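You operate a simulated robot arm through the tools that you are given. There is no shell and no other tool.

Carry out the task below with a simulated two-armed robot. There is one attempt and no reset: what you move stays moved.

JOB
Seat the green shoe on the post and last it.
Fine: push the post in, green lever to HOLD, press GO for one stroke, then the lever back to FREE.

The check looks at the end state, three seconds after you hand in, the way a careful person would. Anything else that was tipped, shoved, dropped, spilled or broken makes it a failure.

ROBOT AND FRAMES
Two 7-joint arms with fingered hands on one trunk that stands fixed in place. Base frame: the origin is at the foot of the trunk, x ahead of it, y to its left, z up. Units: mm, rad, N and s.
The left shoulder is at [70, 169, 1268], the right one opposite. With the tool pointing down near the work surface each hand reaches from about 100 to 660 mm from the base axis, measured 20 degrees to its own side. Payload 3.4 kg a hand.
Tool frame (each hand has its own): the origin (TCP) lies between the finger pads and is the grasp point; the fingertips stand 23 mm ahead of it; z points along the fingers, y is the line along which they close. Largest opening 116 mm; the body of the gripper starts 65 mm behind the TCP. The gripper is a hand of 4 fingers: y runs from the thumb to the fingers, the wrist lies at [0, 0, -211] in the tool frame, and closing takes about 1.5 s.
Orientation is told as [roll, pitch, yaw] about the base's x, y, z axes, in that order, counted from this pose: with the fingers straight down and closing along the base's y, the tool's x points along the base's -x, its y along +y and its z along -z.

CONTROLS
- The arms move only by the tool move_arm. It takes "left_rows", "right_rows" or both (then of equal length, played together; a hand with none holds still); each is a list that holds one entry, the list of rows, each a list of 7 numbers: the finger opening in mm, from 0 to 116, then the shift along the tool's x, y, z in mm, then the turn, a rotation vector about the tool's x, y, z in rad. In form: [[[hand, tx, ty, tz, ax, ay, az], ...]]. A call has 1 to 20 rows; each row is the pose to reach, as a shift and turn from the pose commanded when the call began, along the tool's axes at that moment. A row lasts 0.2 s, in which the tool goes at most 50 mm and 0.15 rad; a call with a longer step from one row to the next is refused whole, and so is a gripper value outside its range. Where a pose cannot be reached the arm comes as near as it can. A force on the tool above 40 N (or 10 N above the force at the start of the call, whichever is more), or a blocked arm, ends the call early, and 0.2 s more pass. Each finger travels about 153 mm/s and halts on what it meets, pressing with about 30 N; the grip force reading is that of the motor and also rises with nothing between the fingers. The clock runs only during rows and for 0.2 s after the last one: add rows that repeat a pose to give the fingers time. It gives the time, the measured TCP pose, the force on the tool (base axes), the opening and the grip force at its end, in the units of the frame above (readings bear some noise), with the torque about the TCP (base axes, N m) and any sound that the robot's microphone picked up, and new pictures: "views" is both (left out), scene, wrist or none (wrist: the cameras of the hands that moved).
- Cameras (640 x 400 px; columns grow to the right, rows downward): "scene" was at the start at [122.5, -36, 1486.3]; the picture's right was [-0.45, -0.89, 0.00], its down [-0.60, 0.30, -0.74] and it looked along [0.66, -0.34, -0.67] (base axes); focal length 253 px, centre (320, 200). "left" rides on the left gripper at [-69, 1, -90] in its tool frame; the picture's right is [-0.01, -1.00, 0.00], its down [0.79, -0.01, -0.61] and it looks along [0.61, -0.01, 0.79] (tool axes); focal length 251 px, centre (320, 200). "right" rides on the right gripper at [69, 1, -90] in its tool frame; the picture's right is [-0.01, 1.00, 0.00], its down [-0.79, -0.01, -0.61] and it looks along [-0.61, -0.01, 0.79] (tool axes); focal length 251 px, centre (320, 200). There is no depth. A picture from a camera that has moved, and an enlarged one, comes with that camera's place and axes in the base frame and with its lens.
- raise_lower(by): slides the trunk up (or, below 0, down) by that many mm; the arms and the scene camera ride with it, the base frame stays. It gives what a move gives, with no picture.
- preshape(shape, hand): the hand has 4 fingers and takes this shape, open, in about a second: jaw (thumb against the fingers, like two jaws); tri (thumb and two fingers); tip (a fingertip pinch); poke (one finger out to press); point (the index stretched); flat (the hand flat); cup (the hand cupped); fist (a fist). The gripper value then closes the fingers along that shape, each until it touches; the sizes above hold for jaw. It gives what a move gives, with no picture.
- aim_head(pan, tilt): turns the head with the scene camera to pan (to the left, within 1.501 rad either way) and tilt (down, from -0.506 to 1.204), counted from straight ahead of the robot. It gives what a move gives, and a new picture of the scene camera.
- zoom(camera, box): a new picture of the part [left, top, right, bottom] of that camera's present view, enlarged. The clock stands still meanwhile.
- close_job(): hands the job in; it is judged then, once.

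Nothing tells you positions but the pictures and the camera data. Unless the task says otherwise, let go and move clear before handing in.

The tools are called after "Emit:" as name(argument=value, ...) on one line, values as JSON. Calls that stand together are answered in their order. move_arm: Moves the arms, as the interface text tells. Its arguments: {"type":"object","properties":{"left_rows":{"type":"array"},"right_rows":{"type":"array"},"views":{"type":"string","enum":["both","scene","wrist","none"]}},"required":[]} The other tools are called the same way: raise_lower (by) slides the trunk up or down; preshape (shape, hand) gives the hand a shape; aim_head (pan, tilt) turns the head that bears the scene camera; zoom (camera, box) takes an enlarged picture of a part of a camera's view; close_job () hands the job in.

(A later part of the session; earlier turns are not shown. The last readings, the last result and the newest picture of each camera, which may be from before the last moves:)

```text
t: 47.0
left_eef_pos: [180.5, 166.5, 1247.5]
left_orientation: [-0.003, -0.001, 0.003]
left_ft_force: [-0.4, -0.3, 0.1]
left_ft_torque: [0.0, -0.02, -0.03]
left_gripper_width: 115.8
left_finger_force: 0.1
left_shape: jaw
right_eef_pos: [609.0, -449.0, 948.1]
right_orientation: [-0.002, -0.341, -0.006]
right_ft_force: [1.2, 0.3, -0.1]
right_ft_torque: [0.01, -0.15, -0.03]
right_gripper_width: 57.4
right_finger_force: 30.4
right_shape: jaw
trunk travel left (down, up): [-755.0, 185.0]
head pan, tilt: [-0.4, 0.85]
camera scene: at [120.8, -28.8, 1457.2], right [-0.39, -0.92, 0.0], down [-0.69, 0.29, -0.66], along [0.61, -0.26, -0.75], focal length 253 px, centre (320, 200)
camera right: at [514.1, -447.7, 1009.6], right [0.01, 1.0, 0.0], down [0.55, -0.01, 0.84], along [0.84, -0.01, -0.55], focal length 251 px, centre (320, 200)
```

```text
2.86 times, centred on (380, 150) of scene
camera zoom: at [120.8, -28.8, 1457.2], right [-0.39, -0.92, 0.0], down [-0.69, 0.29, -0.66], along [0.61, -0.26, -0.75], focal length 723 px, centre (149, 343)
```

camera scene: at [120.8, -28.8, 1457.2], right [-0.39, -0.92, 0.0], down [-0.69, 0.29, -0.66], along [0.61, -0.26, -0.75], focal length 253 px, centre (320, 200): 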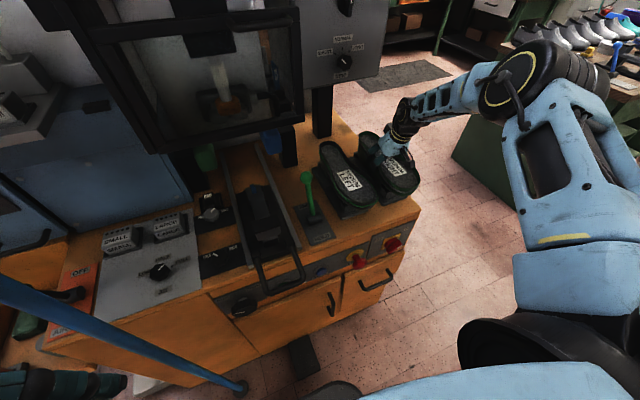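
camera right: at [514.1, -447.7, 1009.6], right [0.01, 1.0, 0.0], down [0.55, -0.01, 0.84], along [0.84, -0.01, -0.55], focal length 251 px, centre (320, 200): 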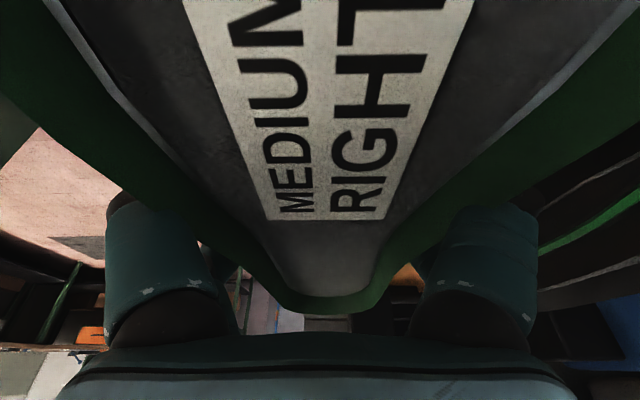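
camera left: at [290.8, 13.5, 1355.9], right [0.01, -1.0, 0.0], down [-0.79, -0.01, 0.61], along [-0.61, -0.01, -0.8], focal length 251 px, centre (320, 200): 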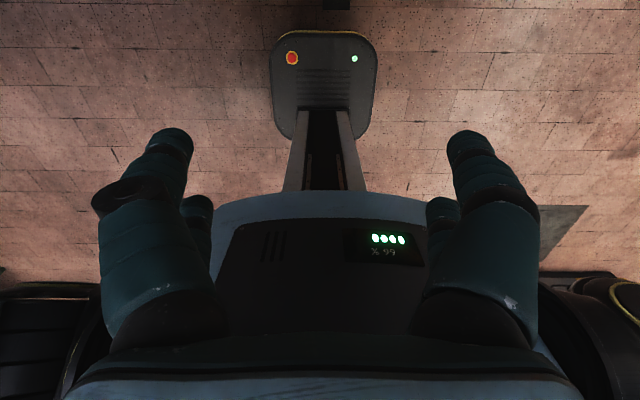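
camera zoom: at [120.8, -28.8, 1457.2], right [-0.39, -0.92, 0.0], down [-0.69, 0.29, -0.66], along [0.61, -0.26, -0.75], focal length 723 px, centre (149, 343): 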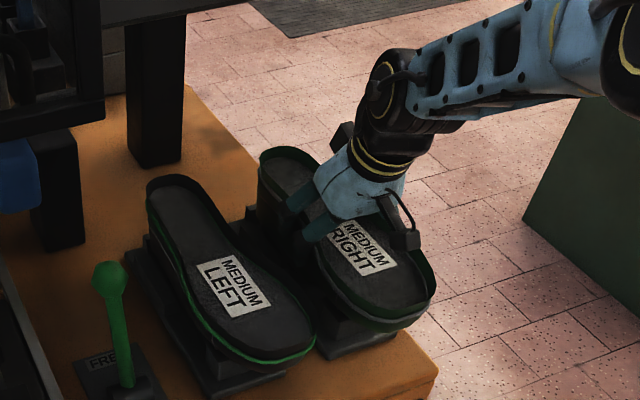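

The grip holds at 57 mm with 30 N. I'll lift the shoe slowly straight up.

Emit:
move_arm(right_rows=[[[30, -3.3, 0, -9.4, 0, 0, 0], [30, -6.7, 0, -18.8, 0, 0, 0], [30, -10, 0, -28.3, 0, 0, 0], [30, -13.4, 0, -37.7, 0, 0, 0], [30, -16.7, 0, -47, 0, 0, 0], [30, -20, 0, -56.5, 0, 0, 0]]], views="both")

Emit:
zoom(camera="scene", box=[300, 60, 460, 220])

```text
t: 48.5
left_eef_pos: [181.2, 166.5, 1247.3]
left_orientation: [-0.003, -0.001, 0.002]
left_ft_force: [-0.3, 0.0, -0.2]
left_ft_torque: [-0.01, 0.01, -0.02]
left_gripper_width: 115.6
left_finger_force: 0.1
left_shape: jaw
right_eef_pos: [607.7, -449.1, 1008.0]
right_orientation: [-0.001, -0.339, -0.005]
right_ft_force: [-0.1, 0.7, -7.3]
right_ft_torque: [-0.04, -0.03, 0.0]
right_gripper_width: 57.9
right_finger_force: 30.0
right_shape: jaw
trunk travel left (down, up): [-755.0, 185.0]
head pan, tilt: [-0.4, 0.85]
camera scene: at [121.2, -29.4, 1457.1], right [-0.39, -0.92, 0.0], down [-0.69, 0.29, -0.66], along [0.61, -0.26, -0.75], focal length 253 px, centre (320, 200)
camera right: at [513.6, -447.4, 1071.0], right [0.01, 1.0, 0.0], down [0.55, -0.01, 0.84], along [0.84, -0.01, -0.55], focal length 251 px, centre (320, 200)
```

scene: 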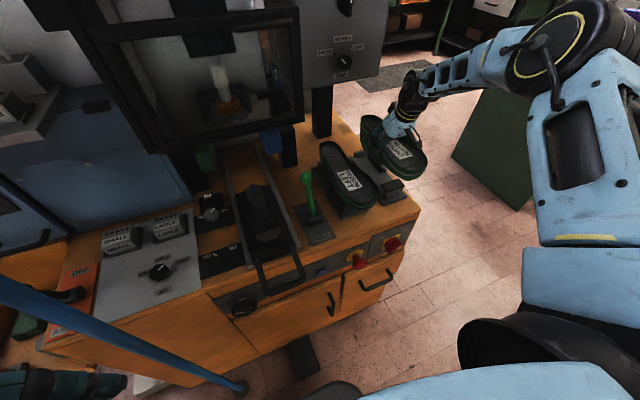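
right: 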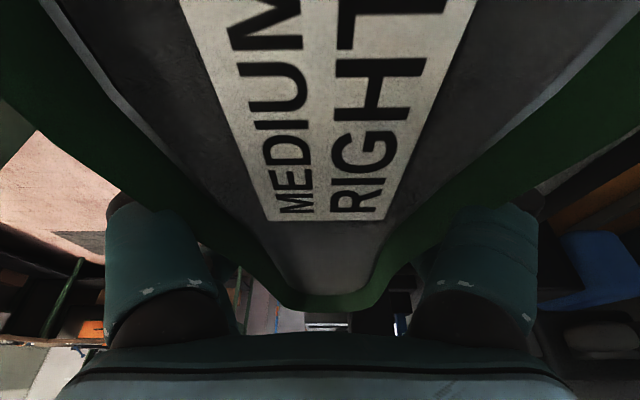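

```text
2.50 times, centred on (380, 140) of scene
camera zoom: at [121.2, -29.4, 1457.1], right [-0.39, -0.92, 0.0], down [-0.69, 0.29, -0.66], along [0.61, -0.26, -0.75], focal length 633 px, centre (170, 350)
```

zoom: 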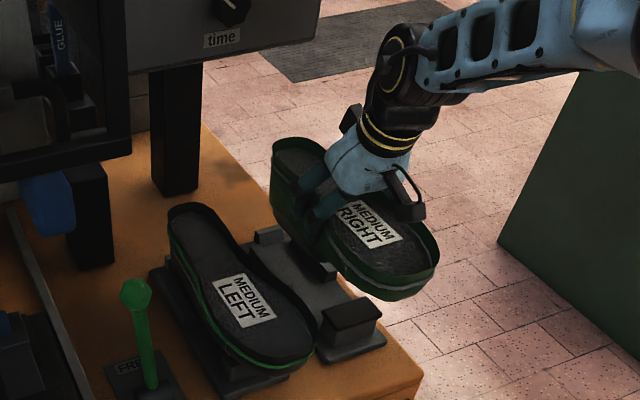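

The shoe came up cleanly, weighs about 7.3 N and hangs level. I'll raise it higher, then draw it back from the guard frame before moving sideways.

Emit:
move_arm(right_rows=[[[30, -5, 0, -14.5, 0, 0, 0], [30, -10, 0, -29, 0, 0, 0], [30, -15.5, 0, -43.5, 0, 0, 0], [30, -20.6, 0, -58, 0, 0, 0], [30, -25.8, 0, -72.5, 0, 0, 0], [30, -12, 0, -77, 0, 0, 0], [30, 2, 0, -82, 0, 0, 0], [30, 16, 0, -87, 0, 0, 0], [30, 30, 0, -92, 0, 0, 0], [30, 40, 0, -96, 0, 0, 0], [30, 40, 0, -96, 0, 0, 0]]], views="both")

Emit:
zoom(camera="scene", box=[300, 80, 460, 240])

```text
t: 50.9
left_eef_pos: [181.6, 167.2, 1247.4]
left_orientation: [-0.002, -0.001, 0.002]
left_ft_force: [0.4, -0.3, -0.5]
left_ft_torque: [0.04, 0.0, 0.01]
left_gripper_width: 116.1
left_finger_force: 0.0
left_shape: jaw
right_eef_pos: [539.1, -448.5, 1085.6]
right_orientation: [0.001, -0.338, -0.005]
right_ft_force: [-0.5, 0.0, -8.0]
right_ft_torque: [-0.04, 0.0, 0.0]
right_gripper_width: 57.4
right_finger_force: 30.1
right_shape: jaw
trunk travel left (down, up): [-755.0, 185.0]
head pan, tilt: [-0.4, 0.85]
camera scene: at [121.8, -29.6, 1457.0], right [-0.39, -0.92, 0.0], down [-0.69, 0.29, -0.66], along [0.61, -0.26, -0.75], focal length 253 px, centre (320, 200)
camera right: at [443.3, -446.9, 1147.3], right [0.01, 1.0, 0.0], down [0.55, -0.01, 0.84], along [0.84, -0.01, -0.55], focal length 251 px, centre (320, 200)
```

scene: 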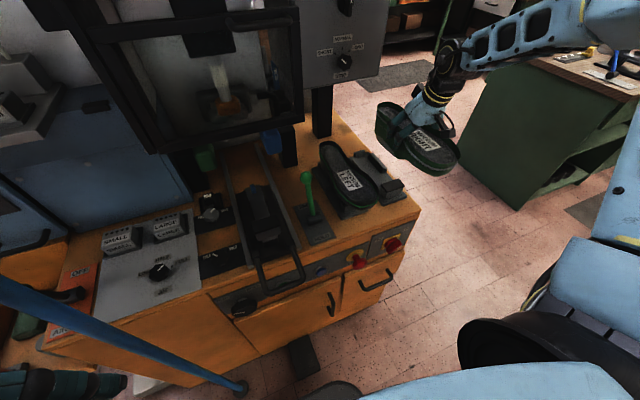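
right: 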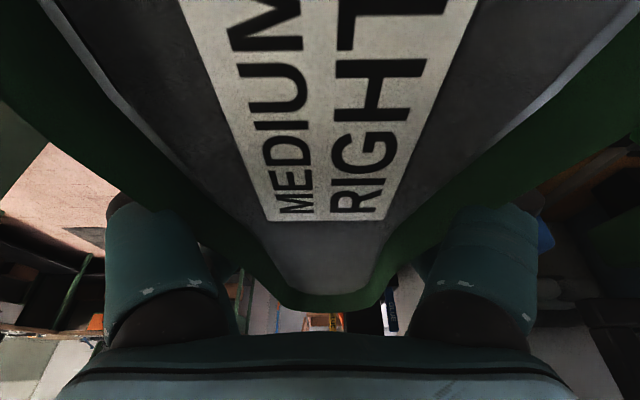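

```text
2.50 times, centred on (380, 160) of scene
camera zoom: at [121.8, -29.6, 1457.0], right [-0.39, -0.92, 0.0], down [-0.69, 0.29, -0.66], along [0.61, -0.26, -0.75], focal length 633 px, centre (170, 300)
```

zoom: 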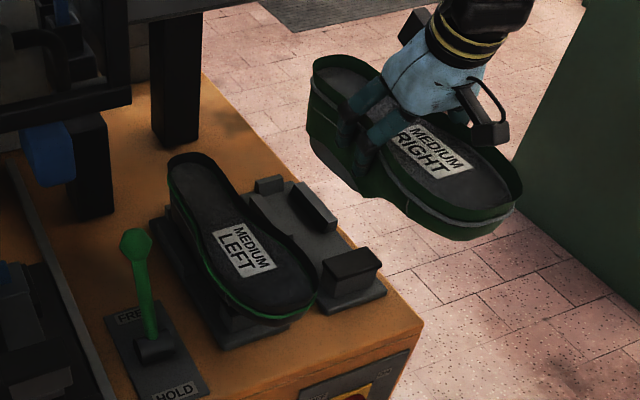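

The empty cradle has no pin, so I must find the hole in the last myself. I'll raise the shoe, bring it closer and roll its underside towards the head camera.

Emit:
move_arm(right_rows=[[[30, 6, 7, -20, -0.02, 0, 0.01], [30, 12, 14, -40, -0.13, 0, 0.046], [30, 18, 21, -60, -0.254, 0, 0.09], [30, 24, 28, -80, -0.367, 0, 0.13], [30, 30, 35, -100, -0.48, 0, 0.171], [30, 36, 42, -120, -0.593, 0, 0.211], [30, 42, 49, -140, -0.706, 0, 0.251], [30, 48, 56, -160, -0.82, 0, 0.291], [30, 54, 63, -180, -0.933, 0, 0.332], [30, 57, 69, -195, -1.036, 0, 0.368], [30, 57, 69, -195, -1.13, 0, 0.402]]], views="both")

Emit:
aim_head(pan=-0.75, tilt=0.45)

```text
t: 53.2
left_eef_pos: [182.1, 165.8, 1246.8]
left_orientation: [-0.001, -0.002, 0.001]
left_ft_force: [-0.6, -0.8, -0.2]
left_ft_torque: [-0.01, 0.01, 0.01]
left_gripper_width: 116.1
left_finger_force: 0.0
left_shape: jaw
right_eef_pos: [421.7, -380.1, 1251.0]
right_orientation: [1.221, -0.12, -0.325]
right_ft_force: [-0.3, 0.1, -7.1]
right_ft_torque: [-0.12, 0.02, 0.0]
right_gripper_width: 57.5
right_finger_force: 29.8
right_shape: jaw
trunk travel left (down, up): [-755.0, 185.0]
head pan, tilt: [-0.4, 0.85]
camera scene: at [121.5, -30.4, 1457.1], right [-0.39, -0.92, 0.0], down [-0.69, 0.29, -0.66], along [0.61, -0.26, -0.75], focal length 253 px, centre (320, 200)
camera right: at [325.4, -436.1, 1273.4], right [0.01, 0.36, 0.93], down [0.54, -0.79, 0.29], along [0.84, 0.5, -0.2], focal length 251 px, centre (320, 200)
```

scene: 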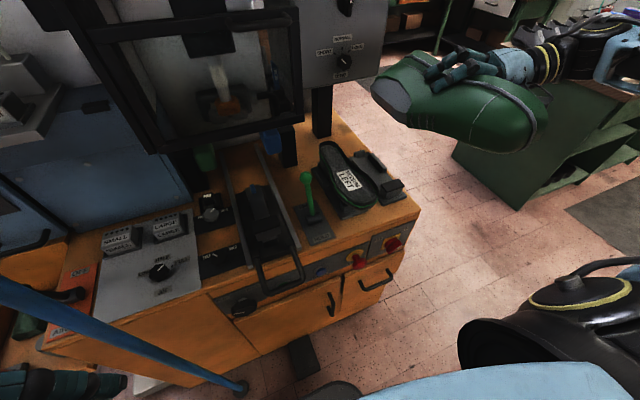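
right: 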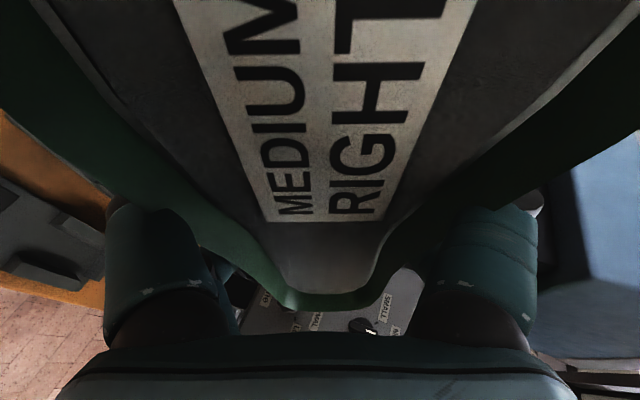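

```text
t: 54.1
left_eef_pos: [180.9, 165.6, 1248.5]
left_orientation: [-0.004, -0.001, 0.002]
left_ft_force: [-0.1, 0.0, 0.3]
left_ft_torque: [0.04, 0.05, 0.02]
left_gripper_width: 115.9
left_finger_force: 0.2
left_shape: jaw
right_eef_pos: [422.5, -377.9, 1250.0]
right_orientation: [1.217, -0.12, -0.324]
right_ft_force: [-0.1, 0.1, -6.2]
right_ft_torque: [-0.09, 0.02, 0.01]
right_gripper_width: 57.7
right_finger_force: 29.7
right_shape: jaw
trunk travel left (down, up): [-755.0, 185.0]
head pan, tilt: [-0.75, 0.45]
camera scene: at [116.2, -61.5, 1491.5], right [-0.68, -0.73, 0.0], down [-0.32, 0.3, -0.9], along [0.66, -0.61, -0.44], focal length 253 px, centre (320, 200)
```

scene: 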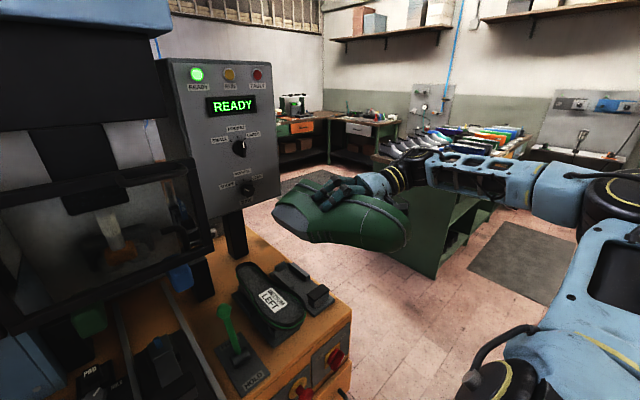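

I can see the grey top of the last near the heel end. I'll zoom in on it.

Emit:
zoom(camera="scene", box=[260, 160, 420, 260])

```text
4.00 times, centred on (340, 210) of scene
camera zoom: at [116.2, -61.5, 1491.5], right [-0.68, -0.73, 0.0], down [-0.32, 0.3, -0.9], along [0.66, -0.61, -0.44], focal length 1013 px, centre (240, 160)
```

zoom: 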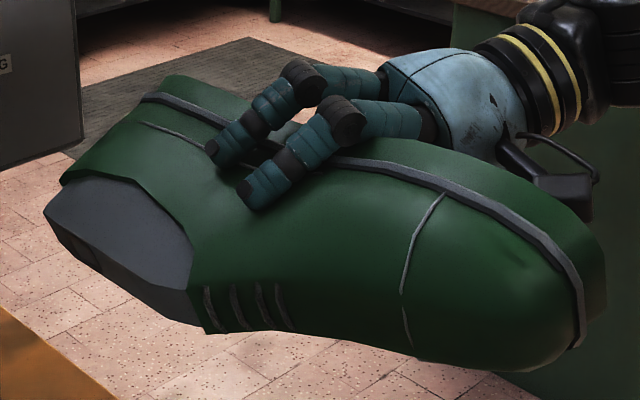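

I need more roll to see the flat face with the hole. I'll roll a further 0.6 rad and raise it a bit.

Emit:
move_arm(right_rows=[[[30, 0, 0, 0, -0.113, 0, 0.04], [30, 0, 0, 0, -0.226, 0, 0.08], [30, 0, 0, 0, -0.339, 0, 0.121], [30, 0, 0, 0, -0.452, 0, 0.161], [30, 0, 0, 0, -0.565, 0, 0.201], [30, 0, 0, 0, -0.66, 0, 0.235], [30, 0, 0, 0, -0.66, 0, 0.235]]], views="both")

Emit:
zoom(camera="scene", box=[240, 140, 440, 270])

```text
t: 55.7
left_eef_pos: [180.6, 166.9, 1248.9]
left_orientation: [-0.004, -0.001, 0.002]
left_ft_force: [-0.9, 0.5, -0.3]
left_ft_torque: [0.01, 0.0, 0.0]
left_gripper_width: 116.1
left_finger_force: 0.0
left_shape: jaw
right_eef_pos: [420.6, -379.5, 1250.1]
right_orientation: [1.882, 0.111, -0.329]
right_ft_force: [0.2, -0.4, -6.8]
right_ft_torque: [-0.07, -0.01, 0.01]
right_gripper_width: 57.2
right_finger_force: 29.6
right_shape: jaw
trunk travel left (down, up): [-755.0, 185.0]
head pan, tilt: [-0.75, 0.45]
camera scene: at [116.1, -61.7, 1491.6], right [-0.68, -0.73, 0.0], down [-0.32, 0.3, -0.9], along [0.66, -0.61, -0.44], focal length 253 px, centre (320, 200)
camera right: at [324.4, -437.0, 1231.8], right [0.01, -0.33, 0.95], down [0.54, -0.79, -0.28], along [0.84, 0.51, 0.17], focal length 251 px, centre (320, 200)
```

scene: 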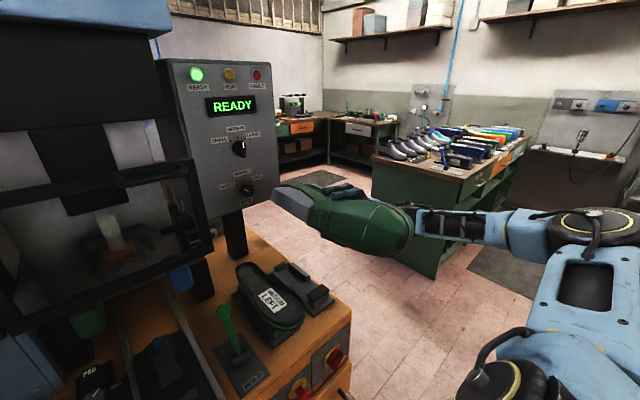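
right: 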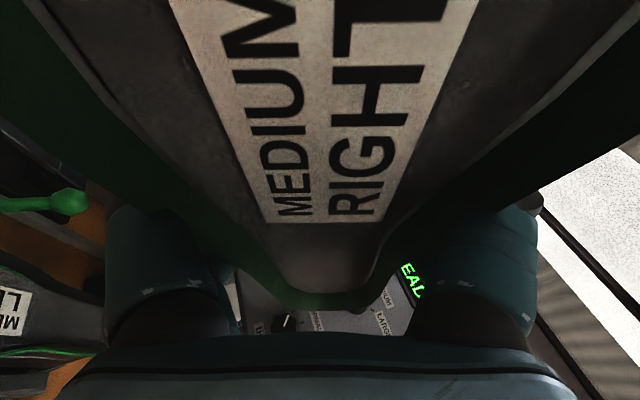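

```text
3.08 times, centred on (340, 205) of scene
camera zoom: at [116.1, -61.7, 1491.6], right [-0.68, -0.73, 0.0], down [-0.32, 0.3, -0.9], along [0.66, -0.61, -0.44], focal length 779 px, centre (258, 185)
```

zoom: 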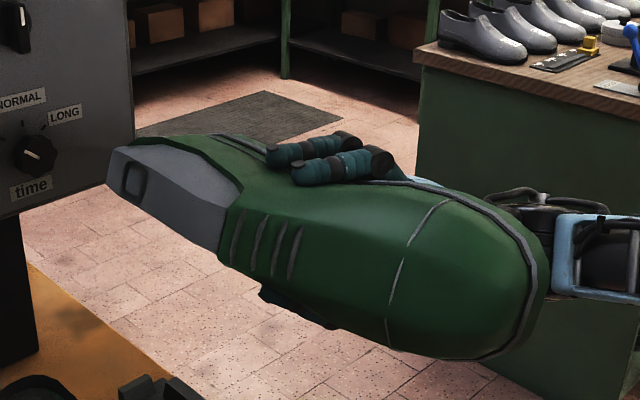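

The slot shows as a dark recess near the heel end of the grey face. I'll yaw the shoe slightly so that face looks more squarely at the head camera.

Emit:
move_arm(right_rows=[[[30, 0, 0, 0, 0.013, 0.11, 0.035], [30, 0, 0, 0, 0.025, 0.22, 0.07], [30, 0, 0, 0, 0.038, 0.331, 0.106], [30, 0, 0, 0, 0.038, 0.331, 0.106]]], views="scene")

Emit:
zoom(camera="scene", box=[220, 140, 420, 265])

Emit:
zoom(camera="scene", box=[240, 150, 330, 230])

```text
t: 56.7
left_eef_pos: [180.0, 165.8, 1248.5]
left_orientation: [-0.004, -0.003, 0.001]
left_ft_force: [-0.1, 0.4, 0.0]
left_ft_torque: [-0.02, 0.04, -0.03]
left_gripper_width: 115.8
left_finger_force: 0.1
left_shape: jaw
right_eef_pos: [421.2, -378.6, 1250.2]
right_orientation: [1.88, 0.11, 0.019]
right_ft_force: [0.4, -0.1, -5.7]
right_ft_torque: [-0.12, -0.07, 0.0]
right_gripper_width: 57.3
right_finger_force: 29.7
right_shape: jaw
trunk travel left (down, up): [-755.0, 185.0]
head pan, tilt: [-0.75, 0.45]
camera scene: at [115.9, -61.7, 1491.6], right [-0.68, -0.73, 0.0], down [-0.32, 0.3, -0.9], along [0.66, -0.61, -0.44], focal length 253 px, centre (320, 200)
```

scene: 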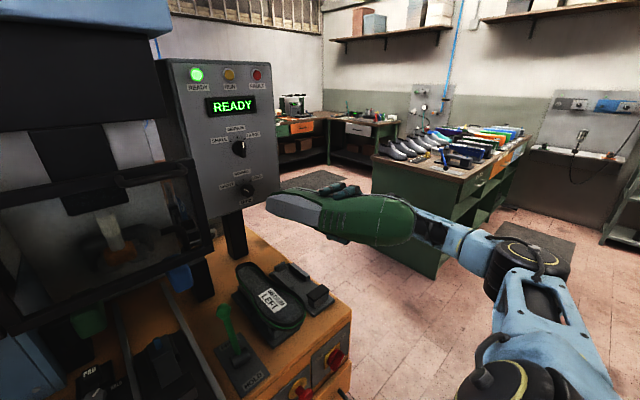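

```text
3.20 times, centred on (320, 202) of scene
camera zoom: at [115.9, -61.7, 1491.6], right [-0.68, -0.73, 0.0], down [-0.32, 0.3, -0.9], along [0.66, -0.61, -0.44], focal length 810 px, centre (320, 192)
```

zoom: 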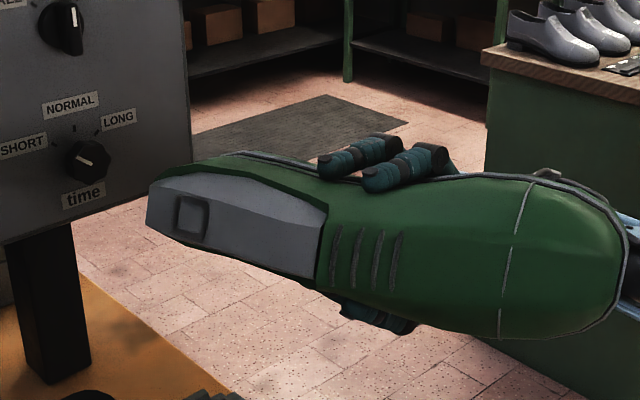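

```text
5.00 times, centred on (285, 190) of scene
camera zoom: at [115.9, -61.7, 1491.6], right [-0.68, -0.73, 0.0], down [-0.32, 0.3, -0.9], along [0.66, -0.61, -0.44], focal length 1266 px, centre (495, 250)
```

zoom: 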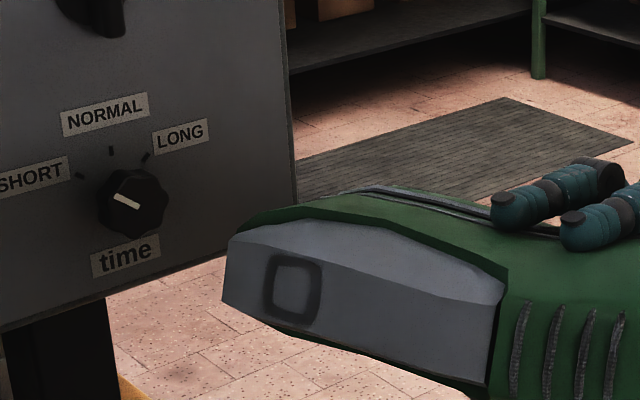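

The square socket is clear now: near the heel end of the last's top face. For a better triangulation I'll shift the shoe straight down 110 mm without turning it, and look again.

Emit:
move_arm(right_rows=[[[30, -3, -26, -8.3, 0, 0, 0], [30, -6, -52, -16.6, 0, 0, 0], [30, -9, -78, -24.9, 0, 0, 0], [30, -12.1, -104.1, -33.2, 0, 0, 0], [30, -12.1, -104.1, -33.2, 0, 0, 0]]], views="scene")

Emit:
zoom(camera="scene", box=[240, 200, 330, 280])

```text
t: 57.9
left_eef_pos: [180.2, 167.0, 1247.0]
left_orientation: [-0.004, -0.001, 0.002]
left_ft_force: [0.4, 0.0, -1.0]
left_ft_torque: [-0.01, 0.01, -0.02]
left_gripper_width: 116.1
left_finger_force: 0.0
left_shape: jaw
right_eef_pos: [422.4, -380.0, 1141.7]
right_orientation: [1.882, 0.111, 0.02]
right_ft_force: [0.0, 0.4, -7.0]
right_ft_torque: [-0.07, -0.06, -0.02]
right_gripper_width: 57.0
right_finger_force: 29.7
right_shape: jaw
trunk travel left (down, up): [-755.0, 185.0]
head pan, tilt: [-0.75, 0.45]
camera scene: at [115.9, -61.6, 1491.6], right [-0.68, -0.73, 0.0], down [-0.32, 0.3, -0.9], along [0.66, -0.61, -0.44], focal length 253 px, centre (320, 200)
```

scene: 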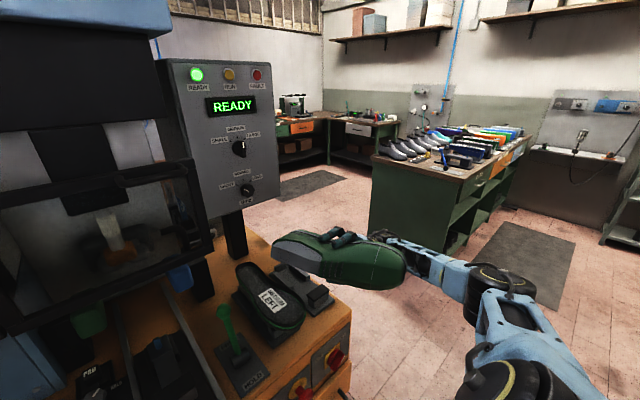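

```text
5.00 times, centred on (285, 240) of scene
camera zoom: at [115.9, -61.6, 1491.6], right [-0.68, -0.73, 0.0], down [-0.32, 0.3, -0.9], along [0.66, -0.61, -0.44], focal length 1266 px, centre (495, 0)
```

zoom: 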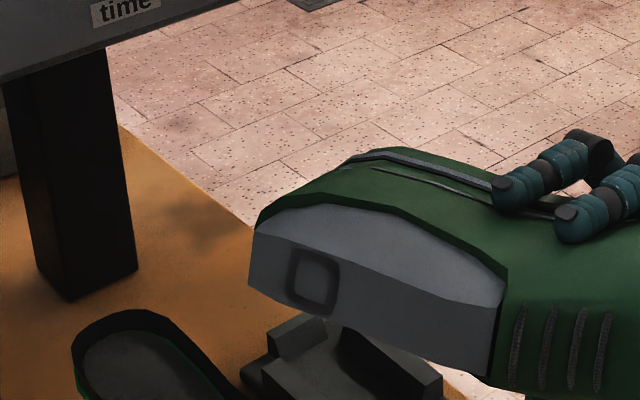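

The three views agree: relative to the grasp point the socket is about 69 mm toward the heel, 5 mm to the left and 80 mm below. Now I'll re-measure the pin with the head camera.

Emit:
aim_head(pan=-0.1, tilt=0.75)

Emit:
zoom(camera="scene", box=[290, 140, 380, 260])

Emit:
zoom(camera="scene", box=[305, 160, 355, 210])

```text
t: 59.0
left_eef_pos: [180.4, 165.1, 1249.0]
left_orientation: [-0.002, -0.001, 0.001]
left_ft_force: [-0.3, 0.0, -0.3]
left_ft_torque: [0.0, 0.01, -0.01]
left_gripper_width: 115.8
left_finger_force: 0.1
left_shape: jaw
right_eef_pos: [421.4, -380.2, 1141.0]
right_orientation: [1.881, 0.111, 0.02]
right_ft_force: [-1.3, 0.4, -6.5]
right_ft_torque: [-0.07, -0.03, -0.02]
right_gripper_width: 57.4
right_finger_force: 29.8
right_shape: jaw
trunk travel left (down, up): [-755.0, 185.0]
head pan, tilt: [-0.099, 0.75]
camera scene: at [131.5, -7.4, 1465.2], right [-0.1, -0.99, 0.0], down [-0.68, 0.07, -0.73], along [0.73, -0.07, -0.68], focal length 253 px, centre (320, 200)
```

scene: 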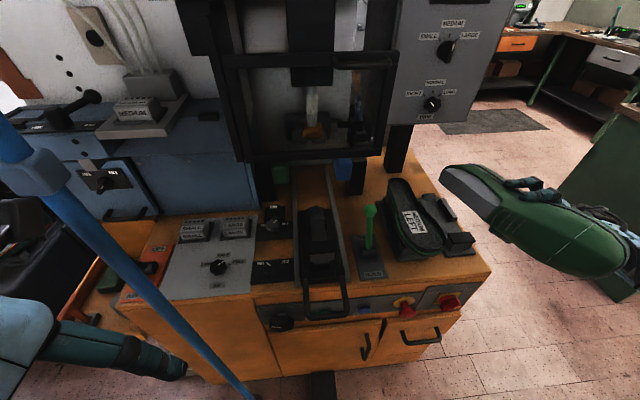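

```text
3.33 times, centred on (335, 200) of scene
camera zoom: at [131.5, -7.4, 1465.2], right [-0.1, -0.99, 0.0], down [-0.68, 0.07, -0.73], along [0.73, -0.07, -0.68], focal length 844 px, centre (270, 200)
```

zoom: 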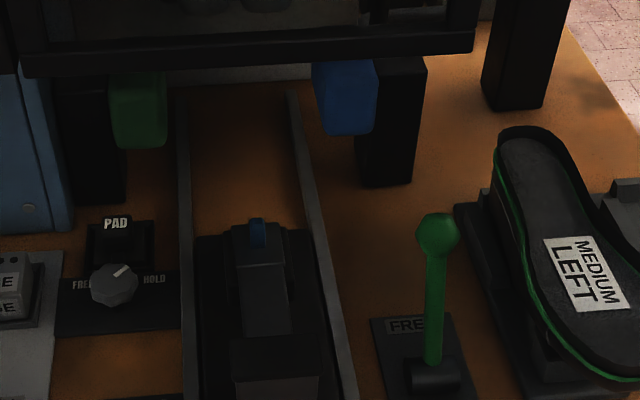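

```text
8.00 times, centred on (330, 185) of scene
camera zoom: at [131.5, -7.4, 1465.2], right [-0.1, -0.99, 0.0], down [-0.68, 0.07, -0.73], along [0.73, -0.07, -0.68], focal length 2025 px, centre (240, 320)
```

zoom: 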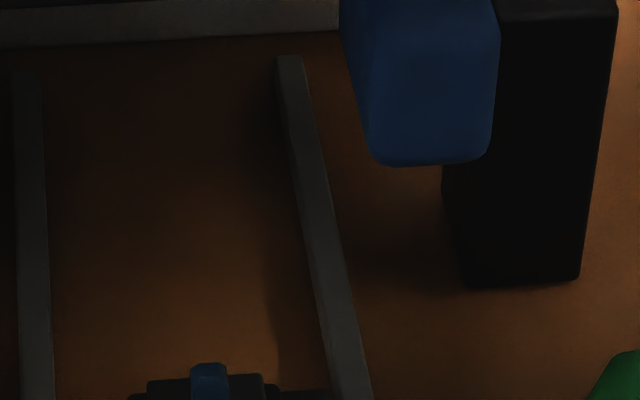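

Emit:
zoom(camera="scene", box=[300, 195, 350, 255])

Emit:
aim_head(pan=-0.1, tilt=1.1)

Emit:
zoom(camera="scene", box=[280, 80, 380, 200])

```text
6.67 times, centred on (325, 225) of scene
camera zoom: at [131.5, -7.4, 1465.2], right [-0.1, -0.99, 0.0], down [-0.68, 0.07, -0.73], along [0.73, -0.07, -0.68], focal length 1688 px, centre (287, 33)
```

zoom: 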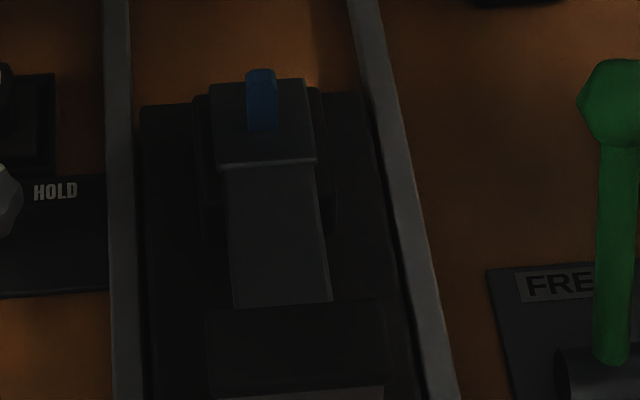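

```text
t: 59.8
left_eef_pos: [180.4, 166.3, 1248.2]
left_orientation: [-0.003, -0.002, 0.003]
left_ft_force: [0.7, -0.2, -0.3]
left_ft_torque: [0.01, -0.02, 0.01]
left_gripper_width: 116.2
left_finger_force: 0.0
left_shape: jaw
right_eef_pos: [422.4, -380.7, 1140.6]
right_orientation: [1.88, 0.111, 0.019]
right_ft_force: [1.0, 0.0, -6.8]
right_ft_torque: [-0.06, -0.06, 0.03]
right_gripper_width: 57.2
right_finger_force: 29.7
right_shape: jaw
trunk travel left (down, up): [-755.0, 185.0]
head pan, tilt: [-0.099, 1.1]
camera scene: at [111.9, -5.3, 1439.5], right [-0.1, -0.99, 0.0], down [-0.89, 0.09, -0.45], along [0.45, -0.04, -0.89], focal length 253 px, centre (320, 200)
```

scene: 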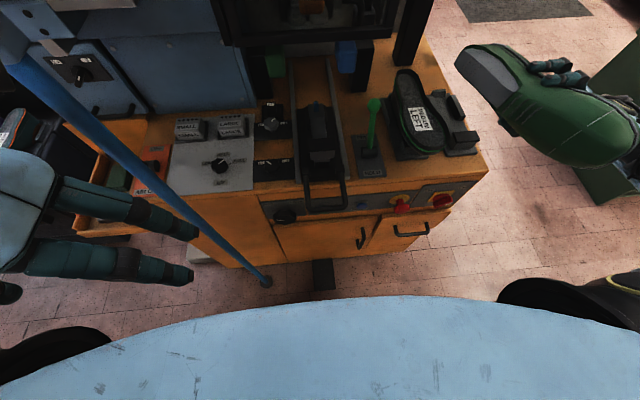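

```text
3.33 times, centred on (330, 140) of scene
camera zoom: at [111.9, -5.3, 1439.5], right [-0.1, -0.99, 0.0], down [-0.89, 0.09, -0.45], along [0.45, -0.04, -0.89], focal length 844 px, centre (287, 400)
```

zoom: 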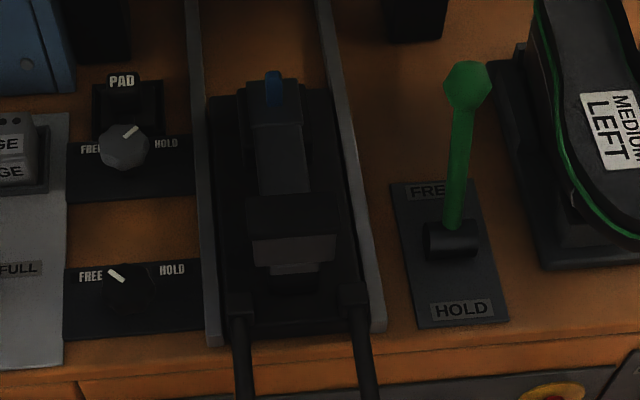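

Pin and socket are now consistent: pin at about (654, -48), block top z≈922, so the grasp point should end at about (585, -53, 1004). I'll undo the yaw first while raising the shoe.

Emit:
move_arm(right_rows=[[[30, 3, 25, 8, -0.013, -0.11, -0.035], [30, 6, 50, 16, -0.025, -0.22, -0.07], [30, 8.8, 75.7, 24.2, -0.038, -0.331, -0.106], [30, 8.8, 75.7, 24.2, -0.038, -0.331, -0.106]]], views="none")

Emit:
move_arm(right_rows=[[[30, 0, 0, 0, 0.13, 0, -0.046], [30, 0, 0, 0, 0.26, 0, -0.092], [30, 0, 0, 0, 0.39, 0, -0.139], [30, 0, 0, 0, 0.52, 0, -0.185], [30, 0, 0, 0, 0.65, 0, -0.231], [30, 0, 0, 0, 0.78, 0, -0.277], [30, 0, 0, 0, 0.91, 0, -0.324], [30, 0, 0, 0, 1.04, 0, -0.37], [30, 0, 0, 0, 1.17, 0, -0.416], [30, 0, 0, 0, 1.3, 0, -0.463], [30, 0, 0, 0, 1.43, 0, -0.509], [30, 0, 0, 0, 1.56, 0, -0.555], [30, 0, 0, 0, 1.68, 0, -0.598], [30, 0, 0, 0, 1.79, 0, -0.637], [30, 0, 0, 0, 1.79, 0, -0.637]]], views="both")

```text
t: 60.8
left_eef_pos: [180.9, 166.4, 1246.5]
left_orientation: [-0.003, -0.002, 0.003]
left_ft_force: [-0.5, -0.3, -0.1]
left_ft_torque: [0.03, 0.0, 0.05]
left_gripper_width: 115.7
left_finger_force: 0.1
left_shape: jaw
right_eef_pos: [421.1, -381.3, 1220.7]
right_orientation: [1.881, 0.112, -0.332]
right_ft_force: [0.7, -0.9, -8.1]
right_ft_torque: [-0.14, -0.03, -0.02]
right_gripper_width: 57.3
right_finger_force: 30.3
right_shape: jaw
trunk travel left (down, up): [-755.0, 185.0]
head pan, tilt: [-0.099, 1.1]
```

```text
t: 64.0
left_eef_pos: [180.7, 166.3, 1248.0]
left_orientation: [-0.004, -0.001, 0.002]
left_ft_force: [-0.1, 0.0, -0.1]
left_ft_torque: [-0.05, -0.03, 0.02]
left_gripper_width: 115.8
left_finger_force: 0.0
left_shape: jaw
right_eef_pos: [419.8, -378.3, 1220.8]
right_orientation: [-0.001, -0.339, -0.006]
right_ft_force: [0.2, 0.6, -6.2]
right_ft_torque: [-0.02, 0.02, 0.02]
right_gripper_width: 56.9
right_finger_force: 29.8
right_shape: jaw
trunk travel left (down, up): [-755.0, 185.0]
head pan, tilt: [-0.099, 1.1]
camera scene: at [111.9, -5.2, 1439.4], right [-0.1, -0.99, 0.0], down [-0.89, 0.09, -0.45], along [0.45, -0.04, -0.89], focal length 253 px, centre (320, 200)
camera right: at [324.8, -377.5, 1282.5], right [0.01, 1.0, 0.0], down [0.55, -0.01, 0.84], along [0.84, -0.01, -0.55], focal length 251 px, centre (320, 200)
```

scene: 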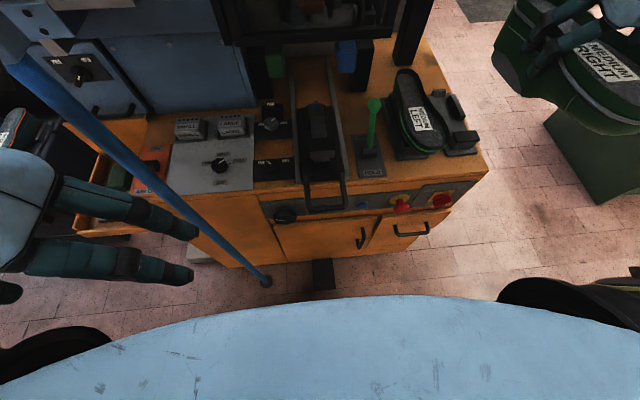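
right: 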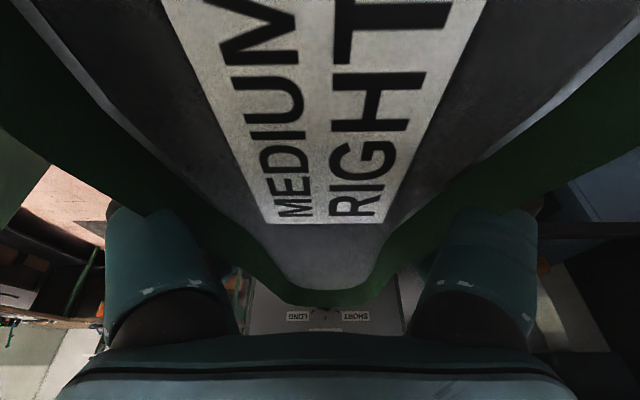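

The shoe is upright again, level over the front. I'll now carry it left at a safe height to above the front of the post, keeping its heel short of the guard frame.

Emit:
move_arm(right_rows=[[[30, -3, 30, 8, 0, 0, 0], [30, -7, 65, 18, 0, 0, 0], [30, -11, 100, 28, 0, 0, 0], [30, -15, 137, 38, 0, 0, 0], [30, -19, 174, 50, 0, 0, 0], [30, -23, 211, 62, 0, 0, 0], [30, -28, 248, 75, 0, 0, 0], [30, -34, 285, 90, 0, 0, 0], [30, -39, 310, 105, 0, 0, 0], [30, -43, 325, 117, 0, 0, 0], [30, -43, 325, 117, 0, 0, 0]]], views="both")

Emit:
aim_head(pan=-0.1, tilt=0.7)

```text
t: 66.4
left_eef_pos: [180.9, 166.2, 1247.3]
left_orientation: [-0.003, -0.002, 0.001]
left_ft_force: [0.4, 0.5, -0.4]
left_ft_torque: [0.04, 0.03, 0.01]
left_gripper_width: 115.9
left_finger_force: 0.0
left_shape: jaw
right_eef_pos: [491.8, -84.7, 1126.5]
right_orientation: [0.001, -0.339, -0.005]
right_ft_force: [0.2, 0.1, -6.3]
right_ft_torque: [-0.04, 0.02, -0.02]
right_gripper_width: 56.1
right_finger_force: 30.0
right_shape: jaw
right hand out of reach, approached as far as the arm can: row 9, 10, 11
trunk travel left (down, up): [-755.0, 185.0]
head pan, tilt: [-0.099, 1.1]
camera scene: at [112.9, -4.2, 1439.3], right [-0.1, -0.99, 0.0], down [-0.89, 0.09, -0.45], along [0.45, -0.05, -0.89], focal length 253 px, centre (320, 200)
camera right: at [395.1, -83.1, 1188.6], right [0.01, 1.0, 0.0], down [0.55, -0.01, 0.84], along [0.84, -0.01, -0.55], focal length 251 px, centre (320, 200)
```

scene: 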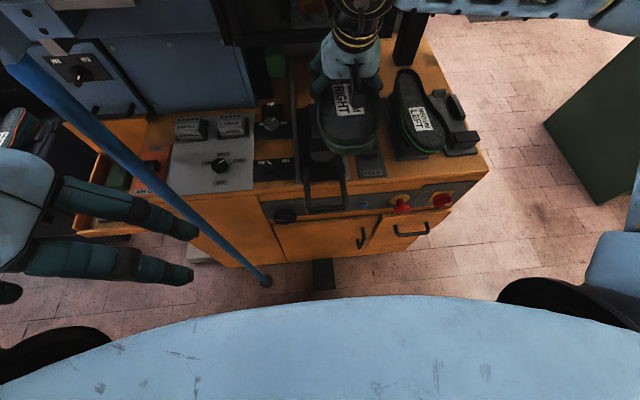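
right: 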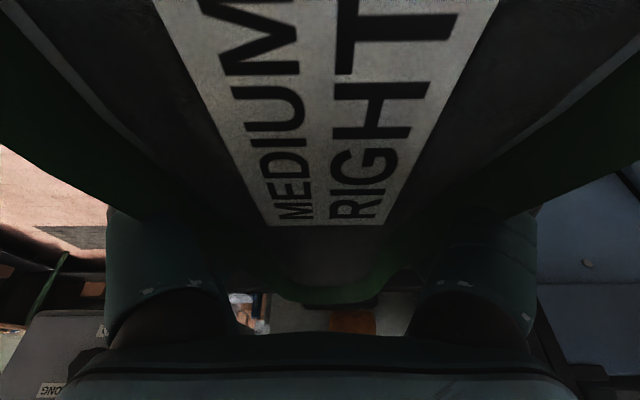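

```text
t: 67.2
left_eef_pos: [179.6, 167.1, 1246.6]
left_orientation: [-0.003, -0.001, 0.002]
left_ft_force: [-0.8, 0.4, -0.6]
left_ft_torque: [0.03, 0.0, 0.02]
left_gripper_width: 115.5
left_finger_force: 0.0
left_shape: jaw
right_eef_pos: [489.6, -84.7, 1127.2]
right_orientation: [0.0, -0.339, -0.005]
right_ft_force: [0.1, -0.4, -5.9]
right_ft_torque: [-0.02, 0.01, -0.02]
right_gripper_width: 56.2
right_finger_force: 29.4
right_shape: jaw
trunk travel left (down, up): [-755.0, 185.0]
head pan, tilt: [-0.099, 0.7]
camera scene: at [133.5, -6.8, 1469.3], right [-0.1, -0.99, 0.0], down [-0.64, 0.06, -0.76], along [0.76, -0.08, -0.65], focal length 253 px, centre (320, 200)
```

scene: 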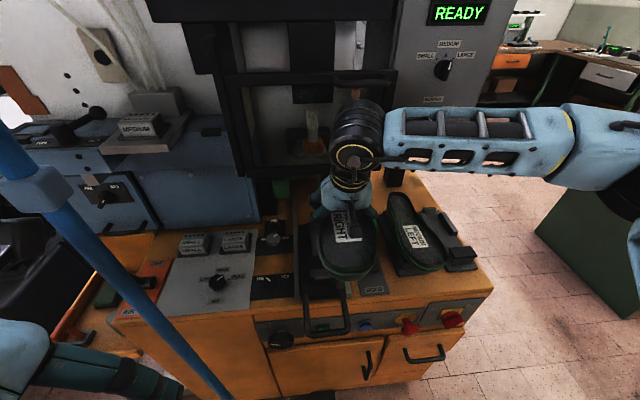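

The shoe has rotated slightly in the grip (toe up about 4°) and the arm stops short in y when this close in. Reach should improve further forward, so I'll tilt the hand 0.07 rad to re-level the shoe and move slightly forward.

Emit:
move_arm(right_rows=[[[20, -10, 0, 3.5, 0, -0.035, 0], [20, -20, 0, 7, 0, -0.07, 0], [20, -20, 0, 7, 0, -0.07, 0]]], views="both")

```text
t: 68.0
left_eef_pos: [180.1, 167.6, 1248.6]
left_orientation: [-0.004, -0.002, 0.002]
left_ft_force: [-0.7, 0.6, 0.5]
left_ft_torque: [-0.02, -0.02, -0.04]
left_gripper_width: 115.9
left_finger_force: 0.1
left_shape: jaw
right_eef_pos: [509.8, -88.1, 1128.0]
right_orientation: [0.003, -0.409, -0.005]
right_ft_force: [-0.9, -0.4, -7.6]
right_ft_torque: [-0.01, 0.01, -0.04]
right_gripper_width: 56.5
right_finger_force: 30.5
right_shape: jaw
right hand out of reach, approached as far as the arm can: row 2, 3
trunk travel left (down, up): [-755.0, 185.0]
head pan, tilt: [-0.099, 0.7]
camera scene: at [133.6, -6.7, 1469.4], right [-0.1, -0.99, 0.0], down [-0.64, 0.06, -0.76], along [0.76, -0.08, -0.64], focal length 253 px, centre (320, 200)
camera right: at [409.2, -85.8, 1182.4], right [0.01, 1.0, 0.0], down [0.49, -0.01, 0.87], along [0.87, -0.01, -0.49], focal length 251 px, centre (320, 200)
```

scene: 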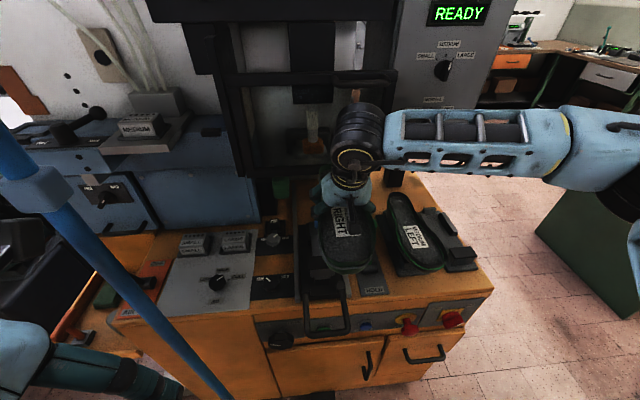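
right: 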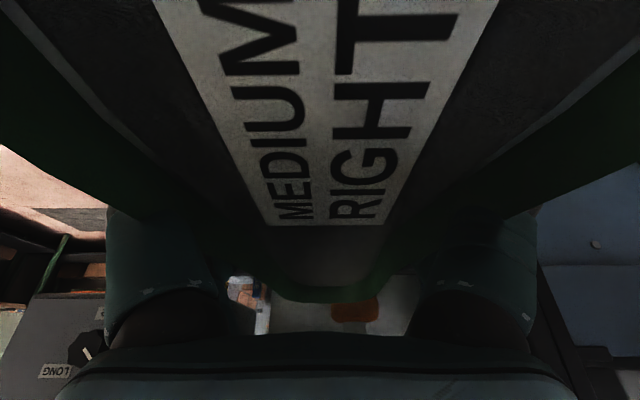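

The arm's limit comes from this folded pose. I'll lower the shoe just in front of the guard and then work forward where the arm is straighter.

Emit:
move_arm(right_rows=[[[20, 4, 0, 18, 0, 0, 0], [20, 8, 0, 36, 0, 0, 0], [20, 12, 0, 54, 0, 0, 0], [20, 14, 0, 70, 0, 0, 0]]], views="both")

```text
t: 69.0
left_eef_pos: [180.6, 166.5, 1248.3]
left_orientation: [-0.003, -0.002, 0.001]
left_ft_force: [-0.1, -0.4, -0.4]
left_ft_torque: [0.03, 0.01, -0.01]
left_gripper_width: 116.0
left_finger_force: 0.1
left_shape: jaw
right_eef_pos: [516.3, -102.6, 1061.9]
right_orientation: [0.0, -0.411, -0.005]
right_ft_force: [0.3, -1.3, -6.5]
right_ft_torque: [-0.02, 0.0, 0.0]
right_gripper_width: 56.7
right_finger_force: 29.8
right_shape: jaw
right hand out of reach, approached as far as the arm can: row 1, 2, 3, 4
trunk travel left (down, up): [-755.0, 185.0]
head pan, tilt: [-0.099, 0.7]
camera scene: at [134.2, -7.1, 1469.3], right [-0.1, -0.99, 0.0], down [-0.64, 0.06, -0.76], along [0.76, -0.08, -0.65], focal length 253 px, centre (320, 200)
camera right: at [416.7, -101.5, 1116.2], right [0.01, 1.0, 0.01], down [0.49, -0.01, 0.87], along [0.87, -0.01, -0.49], focal length 251 px, centre (320, 200)
```

scene: 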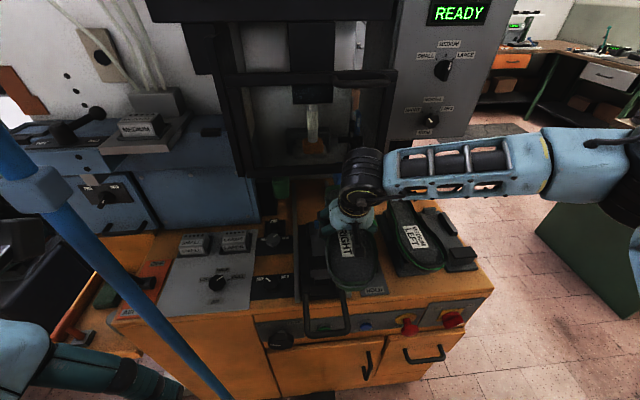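
right: 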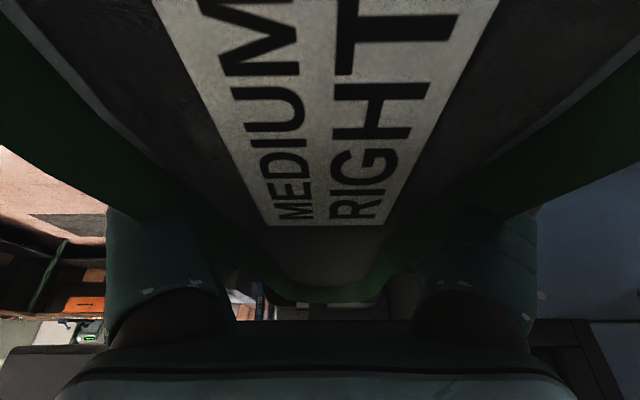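

Being lower makes the sideways limit worse, so a lower trunk with the hand raised relative to it should help. I'll raise the hand 200 mm (pulling back a little), then lower the trunk 200 mm.

Emit:
move_arm(right_rows=[[[20, -7, 0, -33, 0, 0, 0], [20, -15, 0, -66, 0, 0, 0], [20, -23, 0, -99, 0, 0, 0], [20, -31, 4, -132, 0, 0, 0], [20, -39, 8, -165, 0, 0, 0], [20, -46, 12, -198, 0, 0, 0], [20, -46, 12, -198, 0, 0, 0]]], views="both")

```text
t: 70.7
left_eef_pos: [180.1, 166.7, 1247.7]
left_orientation: [-0.003, -0.002, 0.001]
left_ft_force: [0.1, 0.2, 0.9]
left_ft_torque: [0.02, -0.02, 0.02]
left_gripper_width: 116.0
left_finger_force: 0.1
left_shape: jaw
right_eef_pos: [480.6, -93.7, 1263.4]
right_orientation: [-0.001, -0.408, -0.006]
right_ft_force: [0.8, -0.2, -7.1]
right_ft_torque: [-0.04, -0.02, 0.0]
right_gripper_width: 56.1
right_finger_force: 30.0
right_shape: jaw
right hand out of reach, approached as far as the arm can: row 6, 7
trunk travel left (down, up): [-755.0, 185.0]
head pan, tilt: [-0.099, 0.7]
camera scene: at [133.8, -6.9, 1469.4], right [-0.1, -0.99, 0.0], down [-0.64, 0.06, -0.76], along [0.76, -0.08, -0.64], focal length 253 px, centre (320, 200)
camera right: at [380.8, -92.3, 1317.8], right [0.01, 1.0, 0.0], down [0.49, -0.01, 0.87], along [0.87, -0.01, -0.49], focal length 251 px, centre (320, 200)
```

scene: 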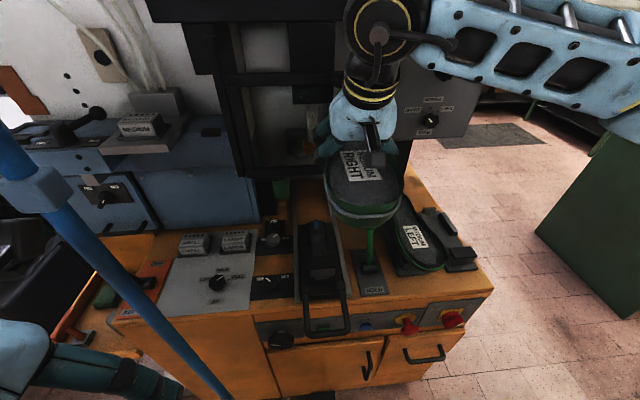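
right: 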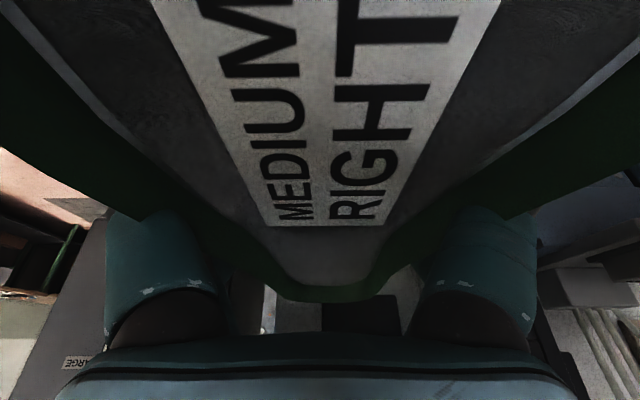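

At this raised relative height the limit is about y=-93 at x=480. I'll lower the trunk by 200 mm, which brings the shoe to z≈1063 just in front of the guard, then test further forward.

Emit:
raise_lower(by=-200)

Emit:
aim_head(pan=-0.15, tilt=0.5)

```text
t: 72.8
left_eef_pos: [180.8, 167.5, 1046.6]
left_orientation: [-0.004, -0.001, 0.001]
left_ft_force: [0.5, 0.4, 0.7]
left_ft_torque: [0.0, -0.01, 0.01]
left_gripper_width: 115.7
left_finger_force: 0.1
left_shape: jaw
right_eef_pos: [480.6, -94.1, 1062.8]
right_orientation: [-0.002, -0.411, -0.006]
right_ft_force: [-0.3, 0.1, -6.4]
right_ft_torque: [-0.04, 0.01, 0.07]
right_gripper_width: 56.2
right_finger_force: 30.0
right_shape: jaw
trunk travel left (down, up): [-555.0, 385.0]
head pan, tilt: [-0.099, 0.7]
```

```text
t: 73.5
left_eef_pos: [180.6, 167.7, 1047.7]
left_orientation: [-0.003, -0.002, 0.002]
left_ft_force: [-0.2, 0.4, 0.4]
left_ft_torque: [0.01, 0.01, 0.0]
left_gripper_width: 116.1
left_finger_force: 0.1
left_shape: jaw
right_eef_pos: [481.4, -92.5, 1061.8]
right_orientation: [-0.001, -0.409, -0.005]
right_ft_force: [1.0, 1.0, -6.5]
right_ft_torque: [-0.04, -0.02, -0.01]
right_gripper_width: 56.2
right_finger_force: 30.0
right_shape: jaw
trunk travel left (down, up): [-555.0, 385.0]
head pan, tilt: [-0.15, 0.499]
camera scene: at [139.0, -11.9, 1287.0], right [-0.15, -0.99, 0.0], down [-0.47, 0.07, -0.88], along [0.87, -0.13, -0.48], focal length 253 px, centre (320, 200)
```

scene: 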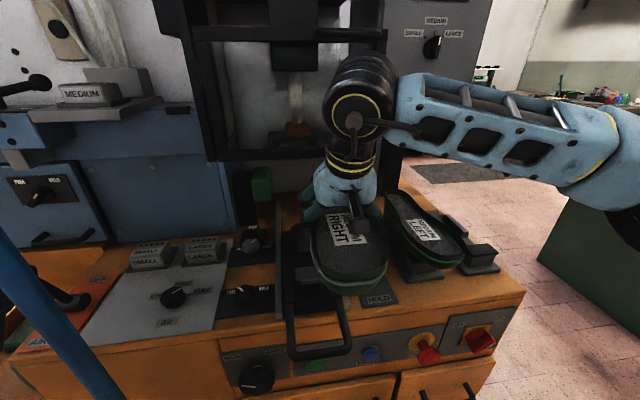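

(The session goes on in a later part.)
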